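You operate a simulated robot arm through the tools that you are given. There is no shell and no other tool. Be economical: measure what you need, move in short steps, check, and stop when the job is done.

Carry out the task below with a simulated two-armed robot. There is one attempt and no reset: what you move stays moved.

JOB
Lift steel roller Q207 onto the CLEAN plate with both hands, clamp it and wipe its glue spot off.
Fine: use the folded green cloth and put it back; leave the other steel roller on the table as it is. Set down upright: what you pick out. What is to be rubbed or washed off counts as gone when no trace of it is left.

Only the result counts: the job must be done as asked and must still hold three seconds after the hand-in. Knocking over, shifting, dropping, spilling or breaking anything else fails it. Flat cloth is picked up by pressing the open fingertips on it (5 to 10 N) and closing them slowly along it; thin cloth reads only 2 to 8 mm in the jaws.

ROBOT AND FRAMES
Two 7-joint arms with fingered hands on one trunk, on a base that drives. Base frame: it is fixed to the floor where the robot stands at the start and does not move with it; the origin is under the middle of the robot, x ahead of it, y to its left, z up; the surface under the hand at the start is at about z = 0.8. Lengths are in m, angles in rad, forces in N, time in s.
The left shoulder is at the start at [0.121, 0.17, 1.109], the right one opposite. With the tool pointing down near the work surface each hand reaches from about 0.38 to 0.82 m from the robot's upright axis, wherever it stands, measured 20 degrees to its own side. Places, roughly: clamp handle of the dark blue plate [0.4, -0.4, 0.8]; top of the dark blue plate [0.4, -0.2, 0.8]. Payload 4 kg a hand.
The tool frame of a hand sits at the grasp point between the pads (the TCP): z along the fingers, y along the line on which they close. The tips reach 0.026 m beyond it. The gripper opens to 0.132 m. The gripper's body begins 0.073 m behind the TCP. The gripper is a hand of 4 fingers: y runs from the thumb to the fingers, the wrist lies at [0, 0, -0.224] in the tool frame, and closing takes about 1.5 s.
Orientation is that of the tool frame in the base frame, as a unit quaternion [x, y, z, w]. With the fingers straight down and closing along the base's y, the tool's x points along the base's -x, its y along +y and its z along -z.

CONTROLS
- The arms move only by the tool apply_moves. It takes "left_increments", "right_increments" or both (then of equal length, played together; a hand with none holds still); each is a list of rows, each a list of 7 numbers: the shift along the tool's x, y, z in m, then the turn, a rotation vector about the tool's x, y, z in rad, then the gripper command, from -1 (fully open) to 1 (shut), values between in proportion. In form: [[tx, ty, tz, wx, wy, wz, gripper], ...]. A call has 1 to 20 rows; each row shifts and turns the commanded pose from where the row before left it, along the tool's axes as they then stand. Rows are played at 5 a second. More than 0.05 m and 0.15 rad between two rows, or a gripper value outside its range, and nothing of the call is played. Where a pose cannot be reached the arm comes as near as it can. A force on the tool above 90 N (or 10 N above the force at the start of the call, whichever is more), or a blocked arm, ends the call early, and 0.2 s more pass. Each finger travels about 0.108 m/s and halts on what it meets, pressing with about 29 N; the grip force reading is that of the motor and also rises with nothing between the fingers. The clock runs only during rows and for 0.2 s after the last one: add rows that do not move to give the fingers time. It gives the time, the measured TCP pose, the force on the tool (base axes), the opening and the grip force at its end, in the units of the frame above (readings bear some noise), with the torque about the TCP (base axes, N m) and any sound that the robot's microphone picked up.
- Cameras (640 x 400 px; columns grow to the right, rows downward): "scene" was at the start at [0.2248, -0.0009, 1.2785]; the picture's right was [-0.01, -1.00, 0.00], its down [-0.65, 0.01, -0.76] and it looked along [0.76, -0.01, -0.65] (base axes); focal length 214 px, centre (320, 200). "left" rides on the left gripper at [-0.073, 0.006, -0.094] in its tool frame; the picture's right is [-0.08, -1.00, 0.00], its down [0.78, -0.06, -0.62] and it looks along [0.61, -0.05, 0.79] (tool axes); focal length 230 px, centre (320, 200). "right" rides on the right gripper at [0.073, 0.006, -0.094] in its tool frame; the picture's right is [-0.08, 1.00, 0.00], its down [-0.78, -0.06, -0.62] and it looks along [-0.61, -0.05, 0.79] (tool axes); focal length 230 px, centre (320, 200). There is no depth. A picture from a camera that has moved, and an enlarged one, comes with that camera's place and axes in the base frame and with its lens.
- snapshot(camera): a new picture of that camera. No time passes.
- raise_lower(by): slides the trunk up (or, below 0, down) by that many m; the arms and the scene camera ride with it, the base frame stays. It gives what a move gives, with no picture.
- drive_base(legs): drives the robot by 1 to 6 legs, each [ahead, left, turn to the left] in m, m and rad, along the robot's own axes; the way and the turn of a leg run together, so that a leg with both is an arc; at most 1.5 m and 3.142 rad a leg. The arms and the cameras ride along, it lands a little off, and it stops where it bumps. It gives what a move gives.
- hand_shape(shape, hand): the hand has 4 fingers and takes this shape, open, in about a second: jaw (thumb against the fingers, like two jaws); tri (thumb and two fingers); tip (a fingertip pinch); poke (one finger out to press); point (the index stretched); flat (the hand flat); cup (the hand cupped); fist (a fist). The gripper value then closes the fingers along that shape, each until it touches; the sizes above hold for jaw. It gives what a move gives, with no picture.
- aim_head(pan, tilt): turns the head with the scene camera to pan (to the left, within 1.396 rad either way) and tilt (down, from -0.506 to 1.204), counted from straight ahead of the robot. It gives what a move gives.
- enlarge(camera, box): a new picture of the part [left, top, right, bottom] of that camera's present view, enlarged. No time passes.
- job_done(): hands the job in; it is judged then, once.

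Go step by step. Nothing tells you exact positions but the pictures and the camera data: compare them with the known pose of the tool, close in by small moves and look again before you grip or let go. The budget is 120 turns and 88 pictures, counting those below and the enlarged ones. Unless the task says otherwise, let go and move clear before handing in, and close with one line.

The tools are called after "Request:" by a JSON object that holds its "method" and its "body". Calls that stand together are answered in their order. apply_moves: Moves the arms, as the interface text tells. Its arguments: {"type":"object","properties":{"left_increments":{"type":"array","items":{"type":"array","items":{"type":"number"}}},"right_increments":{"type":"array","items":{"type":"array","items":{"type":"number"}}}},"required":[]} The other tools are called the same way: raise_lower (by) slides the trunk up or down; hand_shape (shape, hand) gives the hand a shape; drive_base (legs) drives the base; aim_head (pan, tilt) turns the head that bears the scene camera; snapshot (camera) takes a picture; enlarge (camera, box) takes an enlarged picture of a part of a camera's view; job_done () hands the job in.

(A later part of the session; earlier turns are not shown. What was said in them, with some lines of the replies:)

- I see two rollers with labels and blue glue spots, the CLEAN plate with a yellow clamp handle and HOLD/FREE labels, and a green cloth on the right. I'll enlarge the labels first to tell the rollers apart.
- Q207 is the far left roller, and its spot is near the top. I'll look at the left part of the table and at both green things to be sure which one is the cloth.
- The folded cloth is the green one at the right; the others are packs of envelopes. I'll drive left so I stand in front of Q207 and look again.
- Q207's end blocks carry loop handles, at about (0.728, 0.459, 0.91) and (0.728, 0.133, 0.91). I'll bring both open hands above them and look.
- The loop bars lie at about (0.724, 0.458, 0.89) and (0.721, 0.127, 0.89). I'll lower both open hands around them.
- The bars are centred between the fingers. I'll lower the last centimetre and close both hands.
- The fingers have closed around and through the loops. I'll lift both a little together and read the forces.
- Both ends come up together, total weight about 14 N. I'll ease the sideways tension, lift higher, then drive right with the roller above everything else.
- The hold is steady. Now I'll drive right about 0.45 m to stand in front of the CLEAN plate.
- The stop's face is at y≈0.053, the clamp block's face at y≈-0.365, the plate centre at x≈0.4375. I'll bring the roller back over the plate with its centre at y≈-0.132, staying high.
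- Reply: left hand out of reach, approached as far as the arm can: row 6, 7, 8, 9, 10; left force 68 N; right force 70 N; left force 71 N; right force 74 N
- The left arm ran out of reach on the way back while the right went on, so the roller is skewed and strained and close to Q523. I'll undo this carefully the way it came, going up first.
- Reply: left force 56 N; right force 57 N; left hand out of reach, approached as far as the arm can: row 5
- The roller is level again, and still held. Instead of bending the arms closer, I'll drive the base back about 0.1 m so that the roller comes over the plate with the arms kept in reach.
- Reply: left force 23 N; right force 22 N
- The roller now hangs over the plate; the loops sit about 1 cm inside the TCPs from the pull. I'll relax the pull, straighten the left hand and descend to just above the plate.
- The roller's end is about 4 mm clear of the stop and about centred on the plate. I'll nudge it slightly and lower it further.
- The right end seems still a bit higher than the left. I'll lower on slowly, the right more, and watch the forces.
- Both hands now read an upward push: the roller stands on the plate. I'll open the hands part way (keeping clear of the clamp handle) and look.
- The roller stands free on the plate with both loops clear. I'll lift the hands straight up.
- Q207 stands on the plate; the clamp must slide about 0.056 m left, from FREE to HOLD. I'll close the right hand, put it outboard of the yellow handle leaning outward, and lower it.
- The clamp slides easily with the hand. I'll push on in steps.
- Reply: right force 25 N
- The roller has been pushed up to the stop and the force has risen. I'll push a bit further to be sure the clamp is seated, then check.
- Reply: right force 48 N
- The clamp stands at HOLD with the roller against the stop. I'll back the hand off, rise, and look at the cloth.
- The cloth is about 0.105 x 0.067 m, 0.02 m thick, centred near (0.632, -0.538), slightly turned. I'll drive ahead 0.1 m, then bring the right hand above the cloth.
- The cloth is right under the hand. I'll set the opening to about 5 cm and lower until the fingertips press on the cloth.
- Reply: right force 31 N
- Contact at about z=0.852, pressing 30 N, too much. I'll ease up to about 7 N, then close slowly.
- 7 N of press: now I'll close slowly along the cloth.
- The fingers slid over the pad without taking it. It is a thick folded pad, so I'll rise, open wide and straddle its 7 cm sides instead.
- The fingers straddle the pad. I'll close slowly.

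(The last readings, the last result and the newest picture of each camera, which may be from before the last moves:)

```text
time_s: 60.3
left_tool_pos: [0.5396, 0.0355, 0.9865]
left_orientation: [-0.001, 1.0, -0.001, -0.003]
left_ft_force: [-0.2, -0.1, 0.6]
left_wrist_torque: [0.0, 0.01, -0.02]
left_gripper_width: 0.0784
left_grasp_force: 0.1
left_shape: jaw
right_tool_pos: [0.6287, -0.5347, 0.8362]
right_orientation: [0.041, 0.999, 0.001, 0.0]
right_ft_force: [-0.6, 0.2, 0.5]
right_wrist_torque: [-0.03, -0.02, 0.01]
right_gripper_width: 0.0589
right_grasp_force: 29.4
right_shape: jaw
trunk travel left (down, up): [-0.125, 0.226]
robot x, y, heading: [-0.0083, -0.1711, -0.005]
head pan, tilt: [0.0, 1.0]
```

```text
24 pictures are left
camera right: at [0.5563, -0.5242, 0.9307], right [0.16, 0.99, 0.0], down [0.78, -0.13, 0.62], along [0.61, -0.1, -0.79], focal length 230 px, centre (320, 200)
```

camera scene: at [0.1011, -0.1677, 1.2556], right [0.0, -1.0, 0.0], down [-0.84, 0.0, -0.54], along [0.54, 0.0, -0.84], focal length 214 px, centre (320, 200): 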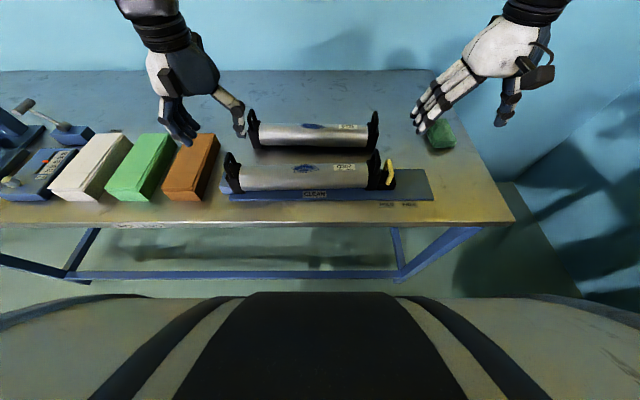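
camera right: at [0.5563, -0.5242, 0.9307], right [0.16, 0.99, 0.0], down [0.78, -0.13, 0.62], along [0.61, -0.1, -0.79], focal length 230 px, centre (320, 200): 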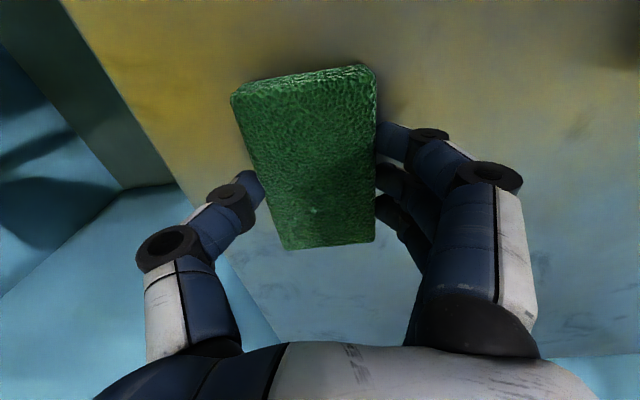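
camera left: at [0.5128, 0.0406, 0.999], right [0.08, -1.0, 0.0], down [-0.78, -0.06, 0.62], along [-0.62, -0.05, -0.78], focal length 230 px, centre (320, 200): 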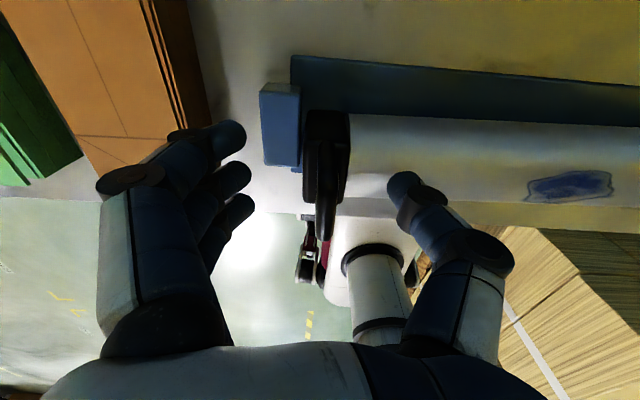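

The pad is gripped, 0.059 m wide in the jaws; I note the pose (0.6287, -0.5347, 0.836) for putting it back. I'll lift it, then drive a bit left so the right arm can work at the spot.

Request:
{"method": "apply_moves", "body": {"right_increments": [[0, 0, -0.02, 0, 0, 0, 1], [0, 0, -0.03, 0, 0, 0, 1], [0, 0, -0.04, 0, 0, 0, 1], [0, 0, -0.04, 0, 0, 0, 1], [0, 0, -0.04, 0, 0, 0, 1], [0, 0, 0, 0, 0, 0, 1]]}}

Request:
{"method": "drive_base", "body": {"legs": [[0, 0.15, 0]]}}

Request:
{"method": "snapshot", "body": {"camera": "scene"}}

Request:
{"method": "enlarge", "body": {"camera": "scene", "box": [280, 170, 460, 270]}}

```text
time_s: 61.7
left_tool_pos: [0.5395, 0.0358, 0.9853]
left_orientation: [-0.002, 1.0, -0.001, -0.002]
left_ft_force: [-0.1, -0.1, 1.0]
left_wrist_torque: [0.02, 0.02, 0.05]
left_gripper_width: 0.0786
left_grasp_force: 0.1
left_shape: jaw
right_tool_pos: [0.6257, -0.5344, 1.0067]
right_orientation: [0.041, 0.999, 0.001, 0.0]
right_ft_force: [0.8, 0.0, -0.1]
right_wrist_torque: [0.0, 0.01, 0.0]
right_gripper_width: 0.0593
right_grasp_force: 29.0
right_shape: jaw
trunk travel left (down, up): [-0.125, 0.226]
robot x, y, heading: [-0.0061, -0.167, -0.001]
head pan, tilt: [0.0, 1.0]
```

```text
time_s: 63.6
left_tool_pos: [0.5391, 0.1858, 0.9864]
left_orientation: [-0.003, 1.0, -0.001, -0.002]
left_ft_force: [-0.1, -0.8, 0.2]
left_wrist_torque: [-0.04, 0.01, 0.0]
left_gripper_width: 0.0788
left_grasp_force: 0.1
left_shape: jaw
right_tool_pos: [0.6281, -0.3846, 1.0081]
right_orientation: [0.038, 0.999, 0.001, 0.0]
right_ft_force: [0.0, -0.3, 0.0]
right_wrist_torque: [-0.02, 0.02, -0.02]
right_gripper_width: 0.0589
right_grasp_force: 29.0
right_shape: jaw
trunk travel left (down, up): [-0.125, 0.226]
robot x, y, heading: [-0.011, -0.0203, 0.002]
head pan, tilt: [0.0, 1.0]
```

```text
23 pictures are left
camera scene: at [0.2013, -0.0194, 1.2556], right [0.0, -1.0, 0.0], down [-0.84, 0.0, -0.54], along [0.54, 0.0, -0.84], focal length 214 px, centre (320, 200)
```

scene: 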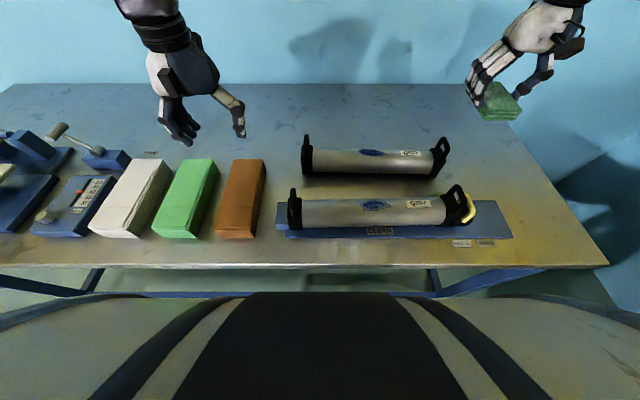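

```text
3.56 times, centred on (370, 220) of scene
camera zoom: at [0.2013, -0.0194, 1.2556], right [0.0, -1.0, 0.0], down [-0.84, 0.0, -0.54], along [0.54, 0.0, -0.84], focal length 763 px, centre (142, 129)
```

zoom: 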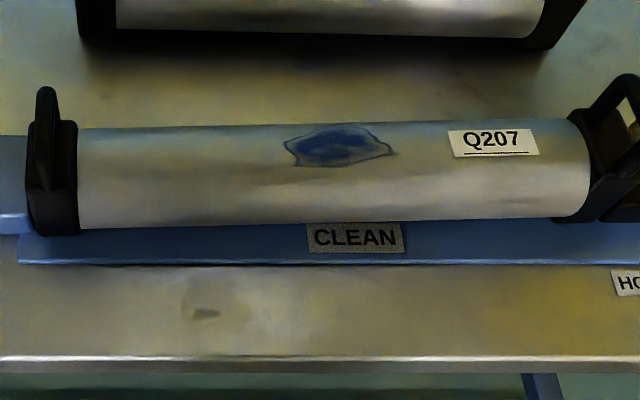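

The spot runs from y≈-0.103 to -0.169 on the top of the roller, a little toward the far side. I'll carry the pad over it at a safe height.

Request:
{"method": "apply_moves", "body": {"right_increments": [[0, 0, 0.003, 0, 0, -0.08, 1], [0.0272, 0.0355, 0.003, 0, 0, 0, 1], [0.0272, 0.0355, 0.003, 0, 0, 0, 1], [0.0272, 0.0355, 0.003, 0, 0, 0, 1], [0.0272, 0.0355, 0.003, 0, 0, 0, 1], [0.0272, 0.0355, 0.003, 0, 0, 0, 1], [0.0272, 0.0355, 0.003, 0, 0, 0, 1], [0.0272, 0.0355, 0.003, 0, 0, 0, 1], [0, 0, 0.02, 0, 0, 0, 1], [0, 0, 0.02, 0, 0, 0, 1], [0, 0, 0, 0, 0, 0, 1]]}}

Request:
{"method": "enlarge", "body": {"camera": "scene", "box": [240, 130, 480, 270]}}

```text
time_s: 66.0
left_tool_pos: [0.5392, 0.1833, 0.9861]
left_orientation: [-0.002, 1.0, 0.0, -0.003]
left_ft_force: [0.8, 0.1, 0.0]
left_wrist_torque: [-0.03, -0.02, 0.0]
left_gripper_width: 0.0786
left_grasp_force: 0.1
left_shape: jaw
right_tool_pos: [0.4368, -0.1364, 0.9433]
right_orientation: [-0.001, 1.0, 0.0, -0.001]
right_ft_force: [-0.4, 0.0, -0.5]
right_wrist_torque: [-0.01, 0.04, 0.0]
right_gripper_width: 0.0585
right_grasp_force: 29.1
right_shape: jaw
trunk travel left (down, up): [-0.125, 0.226]
robot x, y, heading: [-0.0102, -0.0222, -0.003]
head pan, tilt: [0.0, 1.0]
```

```text
2.67 times, centred on (360, 200) of scene
camera zoom: at [0.2011, -0.0199, 1.2557], right [0.0, -1.0, 0.0], down [-0.84, 0.0, -0.54], along [0.54, 0.0, -0.84], focal length 572 px, centre (213, 200)
```

zoom: 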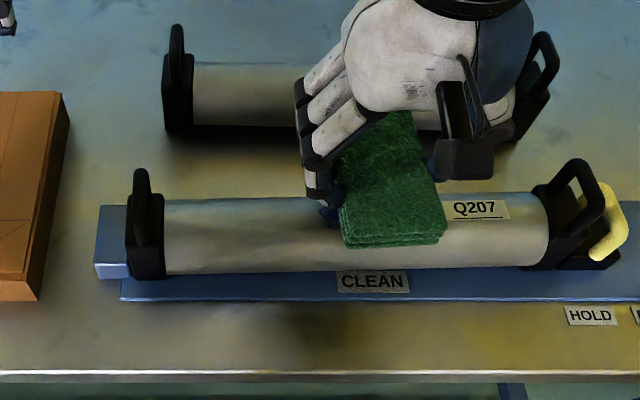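

Request:
{"method": "apply_moves", "body": {"right_increments": [[0, 0, 0.015, 0, 0, 0, 1], [0, 0, 0.015, 0, 0, 0, 1], [0, 0, 0.003, 0, 0, 0, 1], [0, 0, 0.002, 0, 0, 0, 1], [0, 0, 0, 0, 0, 0, 1]]}}

```text
time_s: 67.2
left_tool_pos: [0.5384, 0.1852, 0.9867]
left_orientation: [-0.002, 1.0, -0.001, -0.002]
left_ft_force: [0.0, -0.2, -0.5]
left_wrist_torque: [0.01, 0.01, -0.03]
left_gripper_width: 0.0786
left_grasp_force: 0.0
left_shape: jaw
right_tool_pos: [0.4382, -0.1355, 0.9076]
right_orientation: [-0.001, 1.0, 0.001, 0.0]
right_ft_force: [0.0, 0.1, -0.2]
right_wrist_torque: [-0.01, 0.02, 0.02]
right_gripper_width: 0.0587
right_grasp_force: 29.4
right_shape: jaw
trunk travel left (down, up): [-0.125, 0.226]
robot x, y, heading: [-0.0063, -0.018, -0.003]
head pan, tilt: [0.0, 1.0]
```

Request:
{"method": "apply_moves", "body": {"right_increments": [[0, 0, 0.002, 0, 0, 0, 1], [0, 0, 0.002, 0, 0, 0, 1], [0, 0, 0, 0, 0, 0, 1]]}}

```text
time_s: 68.0
left_tool_pos: [0.5386, 0.1852, 0.9874]
left_orientation: [-0.003, 1.0, -0.001, -0.002]
left_ft_force: [0.7, -0.8, 0.3]
left_wrist_torque: [-0.01, -0.02, 0.02]
left_gripper_width: 0.0786
left_grasp_force: 0.0
left_shape: jaw
right_tool_pos: [0.4374, -0.135, 0.906]
right_orientation: [0.0, 1.0, 0.001, 0.003]
right_ft_force: [0.5, -0.1, 16.6]
right_wrist_torque: [-0.01, -0.02, 0.04]
right_gripper_width: 0.0588
right_grasp_force: 29.0
right_shape: jaw
trunk travel left (down, up): [-0.125, 0.226]
robot x, y, heading: [-0.0079, -0.019, 0.002]
head pan, tilt: [0.0, 1.0]
```

The pad touches at z≈0.906 with 16 N. I'll ease slightly and rub along and across the top.

Request:
{"method": "apply_moves", "body": {"right_increments": [[0, 0.015, -0.0008, 0, 0, 0, 1], [0, 0.02, 0, 0, 0, 0, 1], [0, -0.02, 0, 0, 0, 0, 1], [0, -0.02, 0, 0, 0, 0, 1], [0, -0.02, 0, 0, 0, 0, 1], [0, -0.01, 0, 0, 0, 0, 1], [0, 0.02, 0, 0, 0, 0, 1], [0, 0.02, 0, 0, 0, 0, 1], [0, 0.02, 0, 0, 0, 0, 1], [0, 0.01, 0, 0, 0, 0, 1], [0, -0.02, 0, 0, 0, 0, 1], [0, -0.015, 0, 0, 0, 0, 1], [0.015, 0, 0, 0, 0, 0, 1], [-0.015, 0, 0, 0, 0, 0, 1], [-0.015, 0, 0, 0, 0, 0, 1], [0.015, 0, 0, 0, 0, 0, 1], [0, 0, 0, 0, 0, 0, 1]]}}

Request:
{"method": "enlarge", "body": {"camera": "scene", "box": [240, 130, 480, 270]}}

```text
time_s: 71.7
left_tool_pos: [0.5386, 0.185, 0.9873]
left_orientation: [-0.002, 1.0, 0.0, -0.002]
left_ft_force: [1.0, -0.2, 0.2]
left_wrist_torque: [0.03, 0.01, -0.03]
left_gripper_width: 0.0786
left_grasp_force: 0.2
left_shape: jaw
right_tool_pos: [0.4379, -0.1376, 0.9058]
right_orientation: [0.0, 1.0, 0.002, 0.001]
right_ft_force: [1.7, 0.1, 11.5]
right_wrist_torque: [0.08, -0.04, 0.01]
right_gripper_width: 0.0592
right_grasp_force: 28.7
right_shape: jaw
trunk travel left (down, up): [-0.125, 0.226]
robot x, y, heading: [-0.0095, -0.0216, -0.005]
head pan, tilt: [0.0, 1.0]
```

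```text
2.67 times, centred on (360, 200) of scene
camera zoom: at [0.2004, -0.0196, 1.256], right [0.0, -1.0, 0.0], down [-0.84, 0.0, -0.54], along [0.54, 0.0, -0.84], focal length 572 px, centre (213, 200)
```

zoom: 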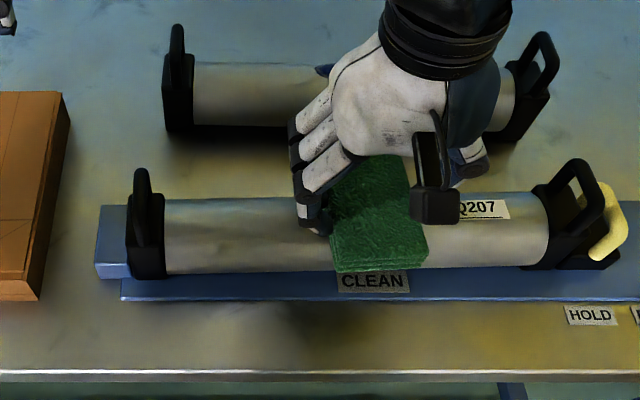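

Now I'll rub with the pad tilted around the roller toward the far side.

Request:
{"method": "apply_moves", "body": {"right_increments": [[-0.0104, 0, 0.0008, 0, 0.15, 0, 1], [0, 0.025, 0, 0, 0, 0, 1], [0, -0.025, 0, 0, 0, 0, 1], [0, -0.025, 0, 0, 0, 0, 1], [0, 0.025, 0, 0, 0, 0, 1], [-0.0104, 0, 0.0008, 0, 0.15, 0, 1], [0, 0.025, 0, 0, 0, 0, 1], [0, -0.025, 0, 0, 0, 0, 1], [0, -0.025, 0, 0, 0, 0, 1], [0, 0.025, 0, 0, 0, 0, 1], [0, 0, 0, 0, 0, 0, 1]]}}

Request:
{"method": "apply_moves", "body": {"right_increments": [[-0.0104, 0, 0.0008, 0, 0.15, 0, 1], [0, 0.025, 0, 0, 0, 0, 1], [0, -0.025, 0, 0, 0, 0, 1], [0, -0.025, 0, 0, 0, 0, 1], [0, 0.025, 0, 0, 0, 0, 1], [0, 0, 0, 0, 0, 0, 1]]}}

```text
time_s: 74.0
left_tool_pos: [0.5398, 0.185, 0.9874]
left_orientation: [-0.003, 1.0, 0.0, -0.001]
left_ft_force: [-0.2, -0.3, 1.1]
left_wrist_torque: [0.04, -0.01, -0.02]
left_gripper_width: 0.0787
left_grasp_force: 0.1
left_shape: jaw
right_tool_pos: [0.4585, -0.1365, 0.9042]
right_orientation: [0.0, 0.989, 0.001, -0.149]
right_ft_force: [-0.7, -0.6, -0.7]
right_wrist_torque: [-0.02, -0.01, 0.02]
right_gripper_width: 0.0586
right_grasp_force: 29.0
right_shape: jaw
trunk travel left (down, up): [-0.125, 0.226]
robot x, y, heading: [-0.0095, -0.0186, -0.001]
head pan, tilt: [0.0, 1.0]
```

```text
time_s: 75.5
left_tool_pos: [0.5394, 0.1853, 0.9858]
left_orientation: [-0.003, 1.0, -0.001, -0.002]
left_ft_force: [0.7, 0.1, -0.4]
left_wrist_torque: [-0.01, -0.03, 0.03]
left_gripper_width: 0.0788
left_grasp_force: 0.0
left_shape: jaw
right_tool_pos: [0.4666, -0.1358, 0.8991]
right_orientation: [0.0, 0.975, 0.001, -0.223]
right_ft_force: [-0.3, 0.6, 0.3]
right_wrist_torque: [0.01, -0.01, 0.02]
right_gripper_width: 0.0584
right_grasp_force: 29.5
right_shape: jaw
trunk travel left (down, up): [-0.125, 0.226]
robot x, y, heading: [-0.0091, -0.0186, -0.0]
head pan, tilt: [0.0, 1.0]
```

Contact was lost when tilted. I'll press along the tool's axis in small steps until it touches again.

Request:
{"method": "apply_moves", "body": {"right_increments": [[0, 0, 0.0015, 0, 0, 0, 1], [0, 0, 0.0015, 0, 0, 0, 1], [0, 0, 0, 0, 0, 0, 1]]}}

```text
time_s: 76.2
left_tool_pos: [0.5386, 0.1859, 0.9869]
left_orientation: [-0.003, 1.0, -0.002, -0.001]
left_ft_force: [-0.3, 0.0, -0.3]
left_wrist_torque: [0.01, -0.01, 0.03]
left_gripper_width: 0.0787
left_grasp_force: 0.1
left_shape: jaw
right_tool_pos: [0.4666, -0.1353, 0.8972]
right_orientation: [-0.001, 0.975, 0.0, -0.222]
right_ft_force: [6.2, -1.8, 18.8]
right_wrist_torque: [-0.15, 0.06, 0.05]
right_gripper_width: 0.0585
right_grasp_force: 29.3
right_shape: jaw
trunk travel left (down, up): [-0.125, 0.226]
robot x, y, heading: [-0.0086, -0.018, 0.007]
head pan, tilt: [0.0, 1.0]
```

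Request:
{"method": "apply_moves", "body": {"right_increments": [[0, 0.025, -0.0005, 0, 0, 0, 1], [0, -0.025, 0, 0, 0, 0, 1], [0, -0.025, 0, 0, 0, 0, 1], [0, 0.025, 0, 0, 0, 0, 1], [0, 0.025, 0, 0, 0, 0, 1], [0, -0.025, 0, 0, 0, 0, 1], [0, -0.025, 0, 0, 0, 0, 1], [0, 0.025, 0, 0, 0, 0, 1], [0.0104, 0, 0.0006, 0, -0.15, 0, 1], [0, 0.025, 0, 0, 0, 0, 1], [0, -0.025, 0, 0, 0, 0, 1], [0, -0.025, 0, 0, 0, 0, 1], [0, 0.025, 0, 0, 0, 0, 1], [0, 0, 0, 0, 0, 0, 1]]}}

```text
time_s: 79.2
left_tool_pos: [0.5394, 0.1832, 0.9864]
left_orientation: [-0.003, 1.0, -0.001, -0.003]
left_ft_force: [0.5, 0.6, -0.4]
left_wrist_torque: [-0.02, 0.0, -0.01]
left_gripper_width: 0.0786
left_grasp_force: 0.0
left_shape: jaw
right_tool_pos: [0.4564, -0.1356, 0.9003]
right_orientation: [-0.001, 0.989, 0.001, -0.149]
right_ft_force: [1.4, -2.0, 2.7]
right_wrist_torque: [0.02, -0.01, 0.02]
right_gripper_width: 0.059
right_grasp_force: 29.1
right_shape: jaw
trunk travel left (down, up): [-0.125, 0.226]
robot x, y, heading: [-0.0079, -0.0211, -0.002]
head pan, tilt: [0.0, 1.0]
```

Request:
{"method": "apply_moves", "body": {"right_increments": [[0, 0, 0.0016, 0, 0, 0, 1], [0, 0.025, 0, 0, 0, 0, 1], [0, -0.025, 0, 0, 0, 0, 1], [0, -0.025, 0, 0, 0, 0, 1], [0, 0.025, 0, 0, 0, 0, 1], [0, 0.025, 0, 0, 0, 0, 1], [0, -0.025, 0, 0, 0, 0, 1], [0, -0.025, 0, 0, 0, 0, 1], [0, 0.025, 0, 0, 0, 0, 1], [0, 0, 0, 0, 0, 0, 1]]}}

Request:
{"method": "apply_moves", "body": {"right_increments": [[0.0104, 0, 0.0012, 0, -0.15, 0, 1], [0, 0.025, 0, 0, 0, 0, 1], [0, -0.025, 0, 0, 0, 0, 1], [0, -0.025, 0, 0, 0, 0, 1], [0, 0.025, 0, 0, 0, 0, 1], [0, 0, 0, 0, 0, 0, 1]]}}

```text
time_s: 81.5
left_tool_pos: [0.5387, 0.1859, 0.9859]
left_orientation: [-0.003, 1.0, -0.001, -0.003]
left_ft_force: [0.1, -0.3, 0.3]
left_wrist_torque: [0.01, -0.01, 0.01]
left_gripper_width: 0.0786
left_grasp_force: 0.0
left_shape: jaw
right_tool_pos: [0.4572, -0.1357, 0.9005]
right_orientation: [0.0, 0.989, 0.001, -0.149]
right_ft_force: [1.4, 0.4, 1.3]
right_wrist_torque: [0.05, 0.01, -0.01]
right_gripper_width: 0.0587
right_grasp_force: 28.8
right_shape: jaw
trunk travel left (down, up): [-0.125, 0.226]
robot x, y, heading: [-0.0086, -0.022, 0.003]
head pan, tilt: [0.0, 1.0]
```

```text
time_s: 82.8
left_tool_pos: [0.5378, 0.1844, 0.9852]
left_orientation: [-0.003, 1.0, -0.001, -0.003]
left_ft_force: [0.1, -0.1, -0.9]
left_wrist_torque: [0.03, -0.02, 0.01]
left_gripper_width: 0.0786
left_grasp_force: 0.0
left_shape: jaw
right_tool_pos: [0.4443, -0.1344, 0.9009]
right_orientation: [-0.001, 0.997, 0.001, -0.076]
right_ft_force: [0.6, -1.0, 4.1]
right_wrist_torque: [0.09, -0.03, -0.01]
right_gripper_width: 0.0592
right_grasp_force: 28.6
right_shape: jaw
trunk travel left (down, up): [-0.125, 0.226]
robot x, y, heading: [-0.0105, -0.0173, 0.003]
head pan, tilt: [0.0, 1.0]
```

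The pad seems pushed a few mm up in the grip. I'll lift off, move aside and look at the spot.

Request:
{"method": "apply_moves", "body": {"right_increments": [[0, 0, -0.02, 0, 0, 0, 1], [0, 0, -0.03, 0, -0.15, 0, 1], [-0.02, 0, -0.02, 0, 0, 0, 1], [-0.03, -0.03, 0, 0, 0, 0, 1], [-0.03, -0.03, 0, 0, 0, 0, 1], [-0.03, -0.03, 0, 0, 0, 0, 1], [0, 0, 0, 0, 0, 0, 1]]}}

Request:
{"method": "enlarge", "body": {"camera": "scene", "box": [270, 160, 430, 260]}}

Request:
{"method": "snapshot", "body": {"camera": "right"}}

```text
time_s: 84.5
left_tool_pos: [0.5381, 0.1855, 0.9861]
left_orientation: [-0.003, 1.0, -0.001, -0.002]
left_ft_force: [-0.6, -0.4, 0.1]
left_wrist_torque: [0.01, -0.02, -0.01]
left_gripper_width: 0.0786
left_grasp_force: 0.1
left_shape: jaw
right_tool_pos: [0.5645, -0.2279, 0.9716]
right_orientation: [-0.001, 1.0, 0.001, 0.0]
right_ft_force: [-0.6, 0.3, -0.9]
right_wrist_torque: [0.01, 0.02, 0.02]
right_gripper_width: 0.059
right_grasp_force: 29.3
right_shape: jaw
trunk travel left (down, up): [-0.125, 0.226]
robot x, y, heading: [-0.0053, -0.0226, 0.003]
head pan, tilt: [0.0, 1.0]
```

```text
4.00 times, centred on (350, 210) of scene
camera zoom: at [0.2008, -0.0194, 1.2558], right [0.0, -1.0, 0.0], down [-0.84, 0.0, -0.54], along [0.54, 0.0, -0.84], focal length 858 px, centre (200, 160)
```

zoom: 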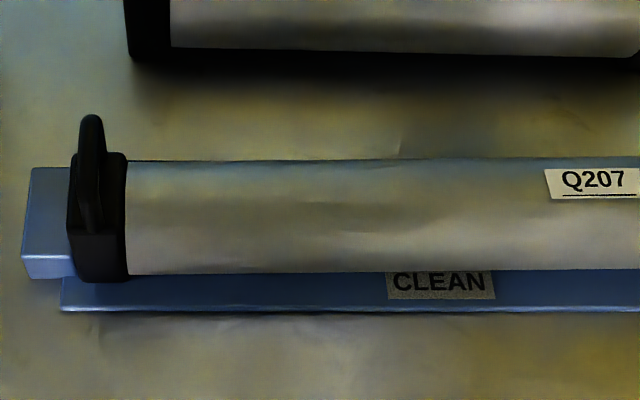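

```text
18 pictures are left
camera right: at [0.4913, -0.2231, 1.0663], right [0.08, 1.0, 0.0], down [0.78, -0.06, 0.62], along [0.62, -0.05, -0.79], focal length 230 px, centre (320, 200)
```

right: 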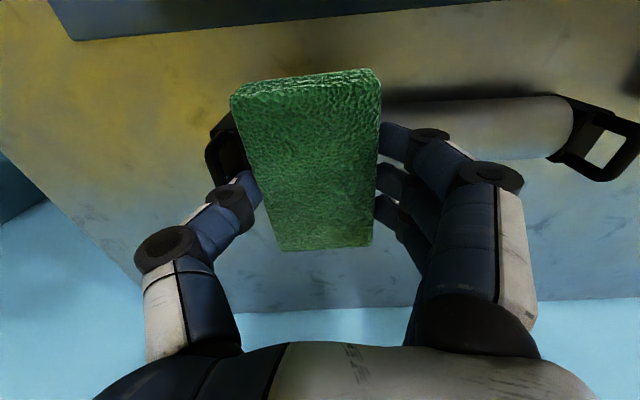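

The spot looks gone from the front. I'll check the far side of the roller with the left camera, plus the right one's context.

Request:
{"method": "enlarge", "body": {"camera": "left", "box": [400, 80, 640, 240]}}

```text
2.50 times, centred on (520, 160) of left
camera zoom: at [0.6123, 0.1921, 1.0793], right [0.08, -1.0, 0.0], down [-0.78, -0.06, 0.62], along [-0.62, -0.05, -0.78], focal length 575 px, centre (-180, 300)
```

zoom: 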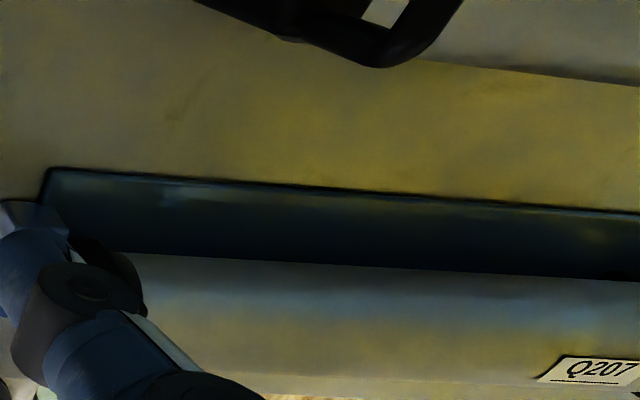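

The far side is clean too. One closer look for faint remains.

Request:
{"method": "enlarge", "body": {"camera": "scene", "box": [345, 190, 425, 240]}}

Request:
{"method": "snapshot", "body": {"camera": "scene"}}

```text
8.00 times, centred on (385, 215) of scene
camera zoom: at [0.2008, -0.0194, 1.2558], right [0.0, -1.0, 0.0], down [-0.84, 0.0, -0.54], along [0.54, 0.0, -0.84], focal length 1716 px, centre (-200, 80)
```

zoom: 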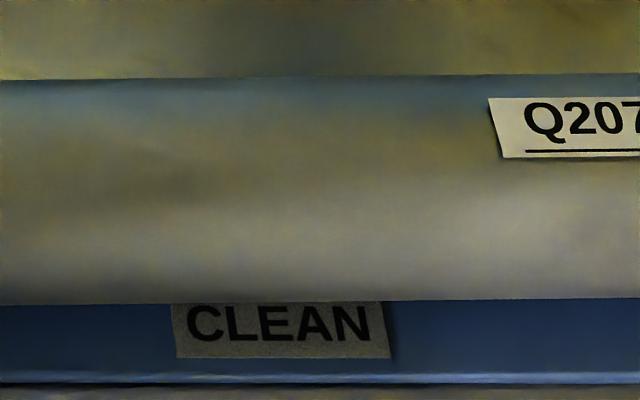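

```text
15 pictures are left
camera scene: at [0.2008, -0.0194, 1.2558], right [0.0, -1.0, 0.0], down [-0.84, 0.0, -0.54], along [0.54, 0.0, -0.84], focal length 214 px, centre (320, 200)
```

scene: 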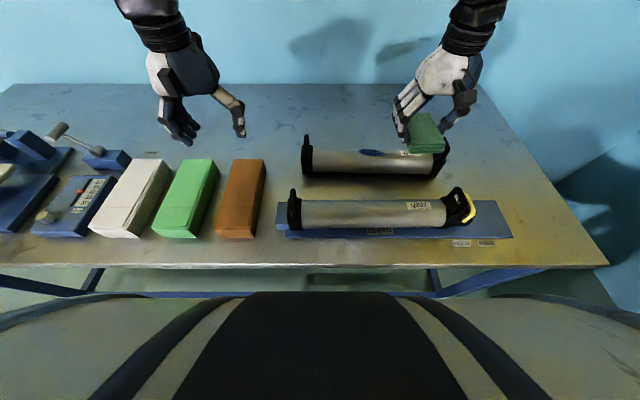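

The roller is clean. I'll raise the pad, drive back right, and return the cloth to its place.

Request:
{"method": "apply_moves", "body": {"right_increments": [[0, 0, -0.02, 0, 0, 0, 1], [0, 0, -0.02, 0, 0, 0, 1], [0, 0, 0, 0, 0, 0, 1]]}}

Request:
{"method": "drive_base", "body": {"legs": [[0, -0.15, 0]]}}

```text
time_s: 85.2
left_tool_pos: [0.5386, 0.1846, 0.9859]
left_orientation: [-0.003, 1.0, 0.0, -0.003]
left_ft_force: [-0.6, 0.5, -0.2]
left_wrist_torque: [-0.01, 0.03, -0.03]
left_gripper_width: 0.0785
left_grasp_force: 0.0
left_shape: jaw
right_tool_pos: [0.5639, -0.2282, 1.0106]
right_orientation: [-0.001, 1.0, 0.0, 0.0]
right_ft_force: [-0.5, 0.5, -1.0]
right_wrist_torque: [-0.01, 0.0, 0.03]
right_gripper_width: 0.0592
right_grasp_force: 28.8
right_shape: jaw
trunk travel left (down, up): [-0.125, 0.226]
robot x, y, heading: [-0.0083, -0.0199, 0.004]
head pan, tilt: [0.0, 1.0]
```

```text
time_s: 87.2
left_tool_pos: [0.5393, 0.0315, 0.9855]
left_orientation: [-0.002, 1.0, -0.001, -0.003]
left_ft_force: [-0.2, 0.3, 0.1]
left_wrist_torque: [0.03, 0.0, -0.02]
left_gripper_width: 0.0787
left_grasp_force: 0.0
left_shape: jaw
right_tool_pos: [0.5632, -0.3821, 1.0118]
right_orientation: [0.0, 1.0, 0.001, 0.0]
right_ft_force: [0.5, 0.3, -0.5]
right_wrist_torque: [0.03, 0.02, 0.05]
right_gripper_width: 0.0584
right_grasp_force: 29.4
right_shape: jaw
trunk travel left (down, up): [-0.125, 0.226]
robot x, y, heading: [-0.0057, -0.1744, -0.004]
head pan, tilt: [0.0, 1.0]
```

Request:
{"method": "apply_moves", "body": {"right_increments": [[-0.0164, -0.0382, 0, 0, 0, 0, 1], [-0.0164, -0.0382, 0, 0, 0, 0, 1], [-0.0164, -0.0382, 0, 0, 0, 0, 1], [-0.0164, -0.0382, 0, 0, 0, 0.08, 1], [0, 0, 0.03, 0, 0, 0, 1], [0, 0, 0.03, 0, 0, 0, 1], [0, 0, 0.03, 0, 0, 0, 1], [0, 0, 0.03, 0, 0, 0, 1], [0, 0, 0.03, 0, 0, 0, 1], [0, 0, 0.012, 0, 0, 0, 1], [0, 0, 0, 0, 0, 0, 1]]}}

Request:
{"method": "snapshot", "body": {"camera": "right"}}

```text
time_s: 89.6
left_tool_pos: [0.5389, 0.0313, 0.988]
left_orientation: [-0.003, 1.0, -0.002, -0.002]
left_ft_force: [1.1, 0.1, -0.7]
left_wrist_torque: [0.03, 0.03, -0.01]
left_gripper_width: 0.0789
left_grasp_force: 0.0
left_shape: jaw
right_tool_pos: [0.6287, -0.5341, 0.8496]
right_orientation: [0.04, 0.999, 0.001, 0.001]
right_ft_force: [0.3, 0.0, 0.0]
right_wrist_torque: [-0.01, -0.01, 0.01]
right_gripper_width: 0.059
right_grasp_force: 29.0
right_shape: jaw
trunk travel left (down, up): [-0.125, 0.226]
robot x, y, heading: [-0.01, -0.1757, -0.002]
head pan, tilt: [0.0, 1.0]
```

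```text
14 pictures are left
camera right: at [0.5565, -0.524, 0.9434], right [0.16, 0.99, 0.0], down [0.78, -0.12, 0.62], along [0.61, -0.1, -0.79], focal length 230 px, centre (320, 200)
```

right: 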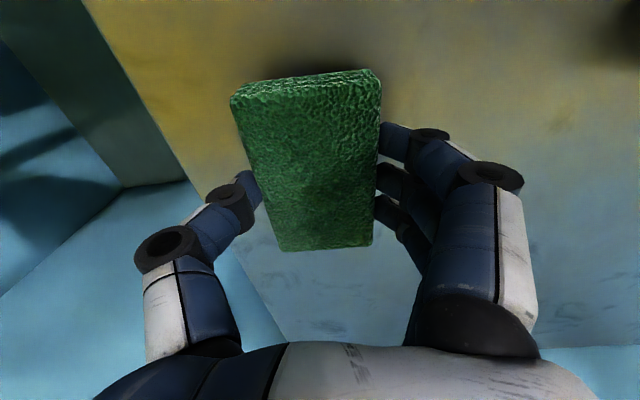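

Request:
{"method": "apply_moves", "body": {"right_increments": [[0, 0, 0.004, 0, 0, 0, 1], [0, 0, 0.004, 0, 0, 0, 1], [0, 0, 0.003, 0, 0, 0, 1], [0, 0, 0.002, 0, 0, 0, 1], [0, 0, 0, 0, 0, 0, 1]]}}

```text
time_s: 90.8
left_tool_pos: [0.5393, 0.0302, 0.9861]
left_orientation: [-0.003, 1.0, -0.002, -0.001]
left_ft_force: [-0.9, -0.6, 0.1]
left_wrist_torque: [0.03, 0.01, -0.03]
left_gripper_width: 0.0783
left_grasp_force: 0.1
left_shape: jaw
right_tool_pos: [0.6301, -0.5338, 0.8359]
right_orientation: [0.041, 0.999, 0.001, 0.0]
right_ft_force: [-0.2, -0.5, -0.5]
right_wrist_torque: [-0.02, -0.03, -0.02]
right_gripper_width: 0.0589
right_grasp_force: 29.6
right_shape: jaw
trunk travel left (down, up): [-0.125, 0.226]
robot x, y, heading: [-0.0094, -0.1752, -0.0]
head pan, tilt: [0.0, 1.0]
```

Request:
{"method": "apply_moves", "body": {"right_increments": [[0, 0, 0.0015, 0, 0, 0, 1], [0, 0, 0.0015, 0, 0, 0, 1], [0, 0, 0, 0, 0, 0, 1]]}}

```text
time_s: 91.6
left_tool_pos: [0.5386, 0.0306, 0.9862]
left_orientation: [-0.003, 1.0, -0.002, -0.002]
left_ft_force: [-0.5, -0.1, -0.4]
left_wrist_torque: [0.0, 0.01, 0.02]
left_gripper_width: 0.0787
left_grasp_force: 0.0
left_shape: jaw
right_tool_pos: [0.6291, -0.5343, 0.8346]
right_orientation: [0.041, 0.999, 0.002, 0.001]
right_ft_force: [-0.1, 0.4, 0.4]
right_wrist_torque: [0.07, -0.07, 0.02]
right_gripper_width: 0.0592
right_grasp_force: 28.7
right_shape: jaw
trunk travel left (down, up): [-0.125, 0.226]
robot x, y, heading: [-0.0073, -0.1741, -0.002]
head pan, tilt: [0.0, 1.0]
```

Request:
{"method": "apply_moves", "body": {"right_increments": [[0, 0, 0.0015, 0, 0, 0, 1], [0, 0, 0, 0, 0, 0, 1]]}}

```text
time_s: 92.2
left_tool_pos: [0.5385, 0.0316, 0.9876]
left_orientation: [-0.003, 1.0, -0.001, -0.002]
left_ft_force: [-0.3, 0.9, 0.4]
left_wrist_torque: [-0.01, 0.01, 0.03]
left_gripper_width: 0.0784
left_grasp_force: 0.1
left_shape: jaw
right_tool_pos: [0.6296, -0.5338, 0.8341]
right_orientation: [0.04, 0.999, 0.002, 0.001]
right_ft_force: [-0.8, 0.3, 5.6]
right_wrist_torque: [0.09, -0.15, 0.04]
right_gripper_width: 0.059
right_grasp_force: 29.0
right_shape: jaw
trunk travel left (down, up): [-0.125, 0.226]
robot x, y, heading: [-0.0044, -0.1756, 0.005]
head pan, tilt: [0.0, 1.0]
```

The pad touches the table (5.6 N). I'll open the fingers fully and lift straight off.

Request:
{"method": "apply_moves", "body": {"right_increments": [[0, 0, 0, 0, 0, 0, 0.1], [0, 0, 0, 0, 0, 0, -0.2], [0, 0, 0, 0, 0, 0, -0.5], [0, 0, 0, 0, 0, 0, -1], [0, 0, 0, 0, 0, 0, -1], [0, 0, 0, 0, 0, 0, -1], [0, 0, -0.02, 0, 0, 0, -1], [0, 0, -0.03, 0, 0, 0, -1], [0, 0, -0.04, 0, 0, 0, -1], [0, 0, -0.04, 0, 0, 0, -1], [0, 0, -0.03, 0, 0, 0, -1], [0, 0, 0, 0, 0, 0, -1]]}}

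Request:
{"method": "snapshot", "body": {"camera": "right"}}

Request:
{"method": "snapshot", "body": {"camera": "scene"}}

Request:
{"method": "enlarge", "body": {"camera": "scene", "box": [200, 130, 440, 270]}}

```text
time_s: 94.8
left_tool_pos: [0.5391, 0.031, 0.987]
left_orientation: [-0.003, 1.0, -0.001, -0.003]
left_ft_force: [0.1, -0.2, -0.5]
left_wrist_torque: [0.02, 0.01, 0.03]
left_gripper_width: 0.0785
left_grasp_force: 0.1
left_shape: jaw
right_tool_pos: [0.6294, -0.5368, 0.9923]
right_orientation: [0.04, 0.999, 0.001, 0.0]
right_ft_force: [0.0, 0.2, 0.3]
right_wrist_torque: [-0.01, 0.02, 0.0]
right_gripper_width: 0.1319
right_grasp_force: 0.1
right_shape: jaw
trunk travel left (down, up): [-0.125, 0.226]
robot x, y, heading: [-0.0069, -0.1723, 0.002]
head pan, tilt: [0.0, 1.0]
```

```text
13 pictures are left
camera right: at [0.5577, -0.5251, 1.0855], right [0.16, 0.99, 0.0], down [0.78, -0.12, 0.62], along [0.61, -0.1, -0.79], focal length 230 px, centre (320, 200)
```

right: 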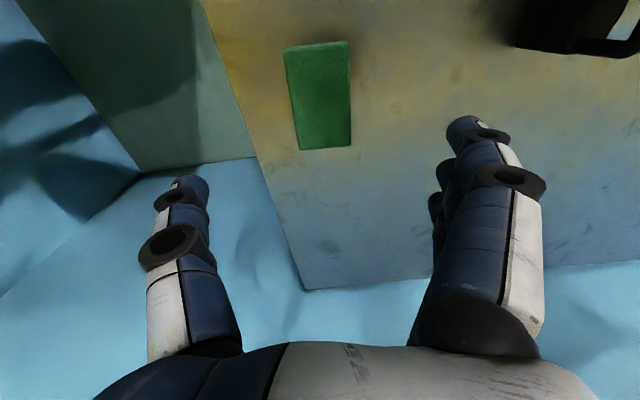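

```text
12 pictures are left
camera scene: at [0.2017, -0.1738, 1.2555], right [0.0, -1.0, 0.0], down [-0.84, 0.0, -0.54], along [0.54, 0.0, -0.84], focal length 214 px, centre (320, 200)
```

scene: 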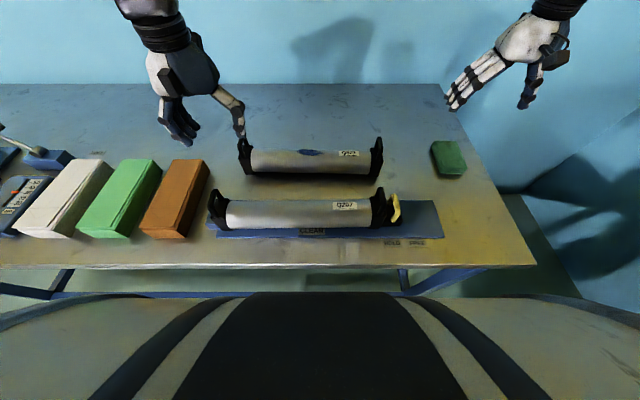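

```text
2.67 times, centred on (320, 200) of scene
camera zoom: at [0.2017, -0.1738, 1.2555], right [0.0, -1.0, 0.0], down [-0.84, 0.0, -0.54], along [0.54, 0.0, -0.84], focal length 572 px, centre (320, 200)
```

zoom: 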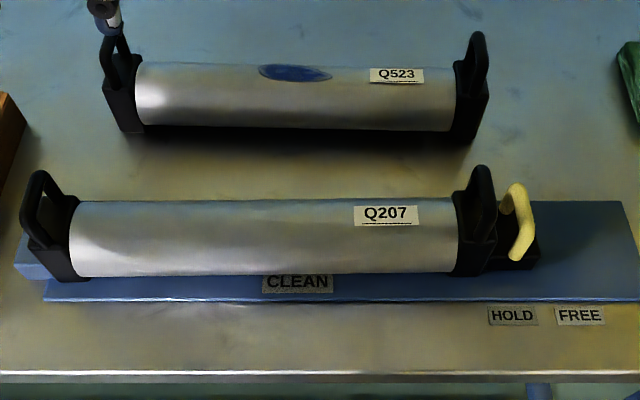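

Q207 stands clean against the stop with the clamp at HOLD, Q523 has not moved, and the cloth lies where it was. Both hands are clear, so I'm handing in.

Request:
{"method": "job_done", "body": {}}

```text
The job is handed in.
```

I lifted steel roller Q207 onto the CLEAN plate with both hands, clamped it at HOLD and wiped its glue spot off with no trace visible; the green cloth is back in place, Q523 is where it was, and the job is handed in.
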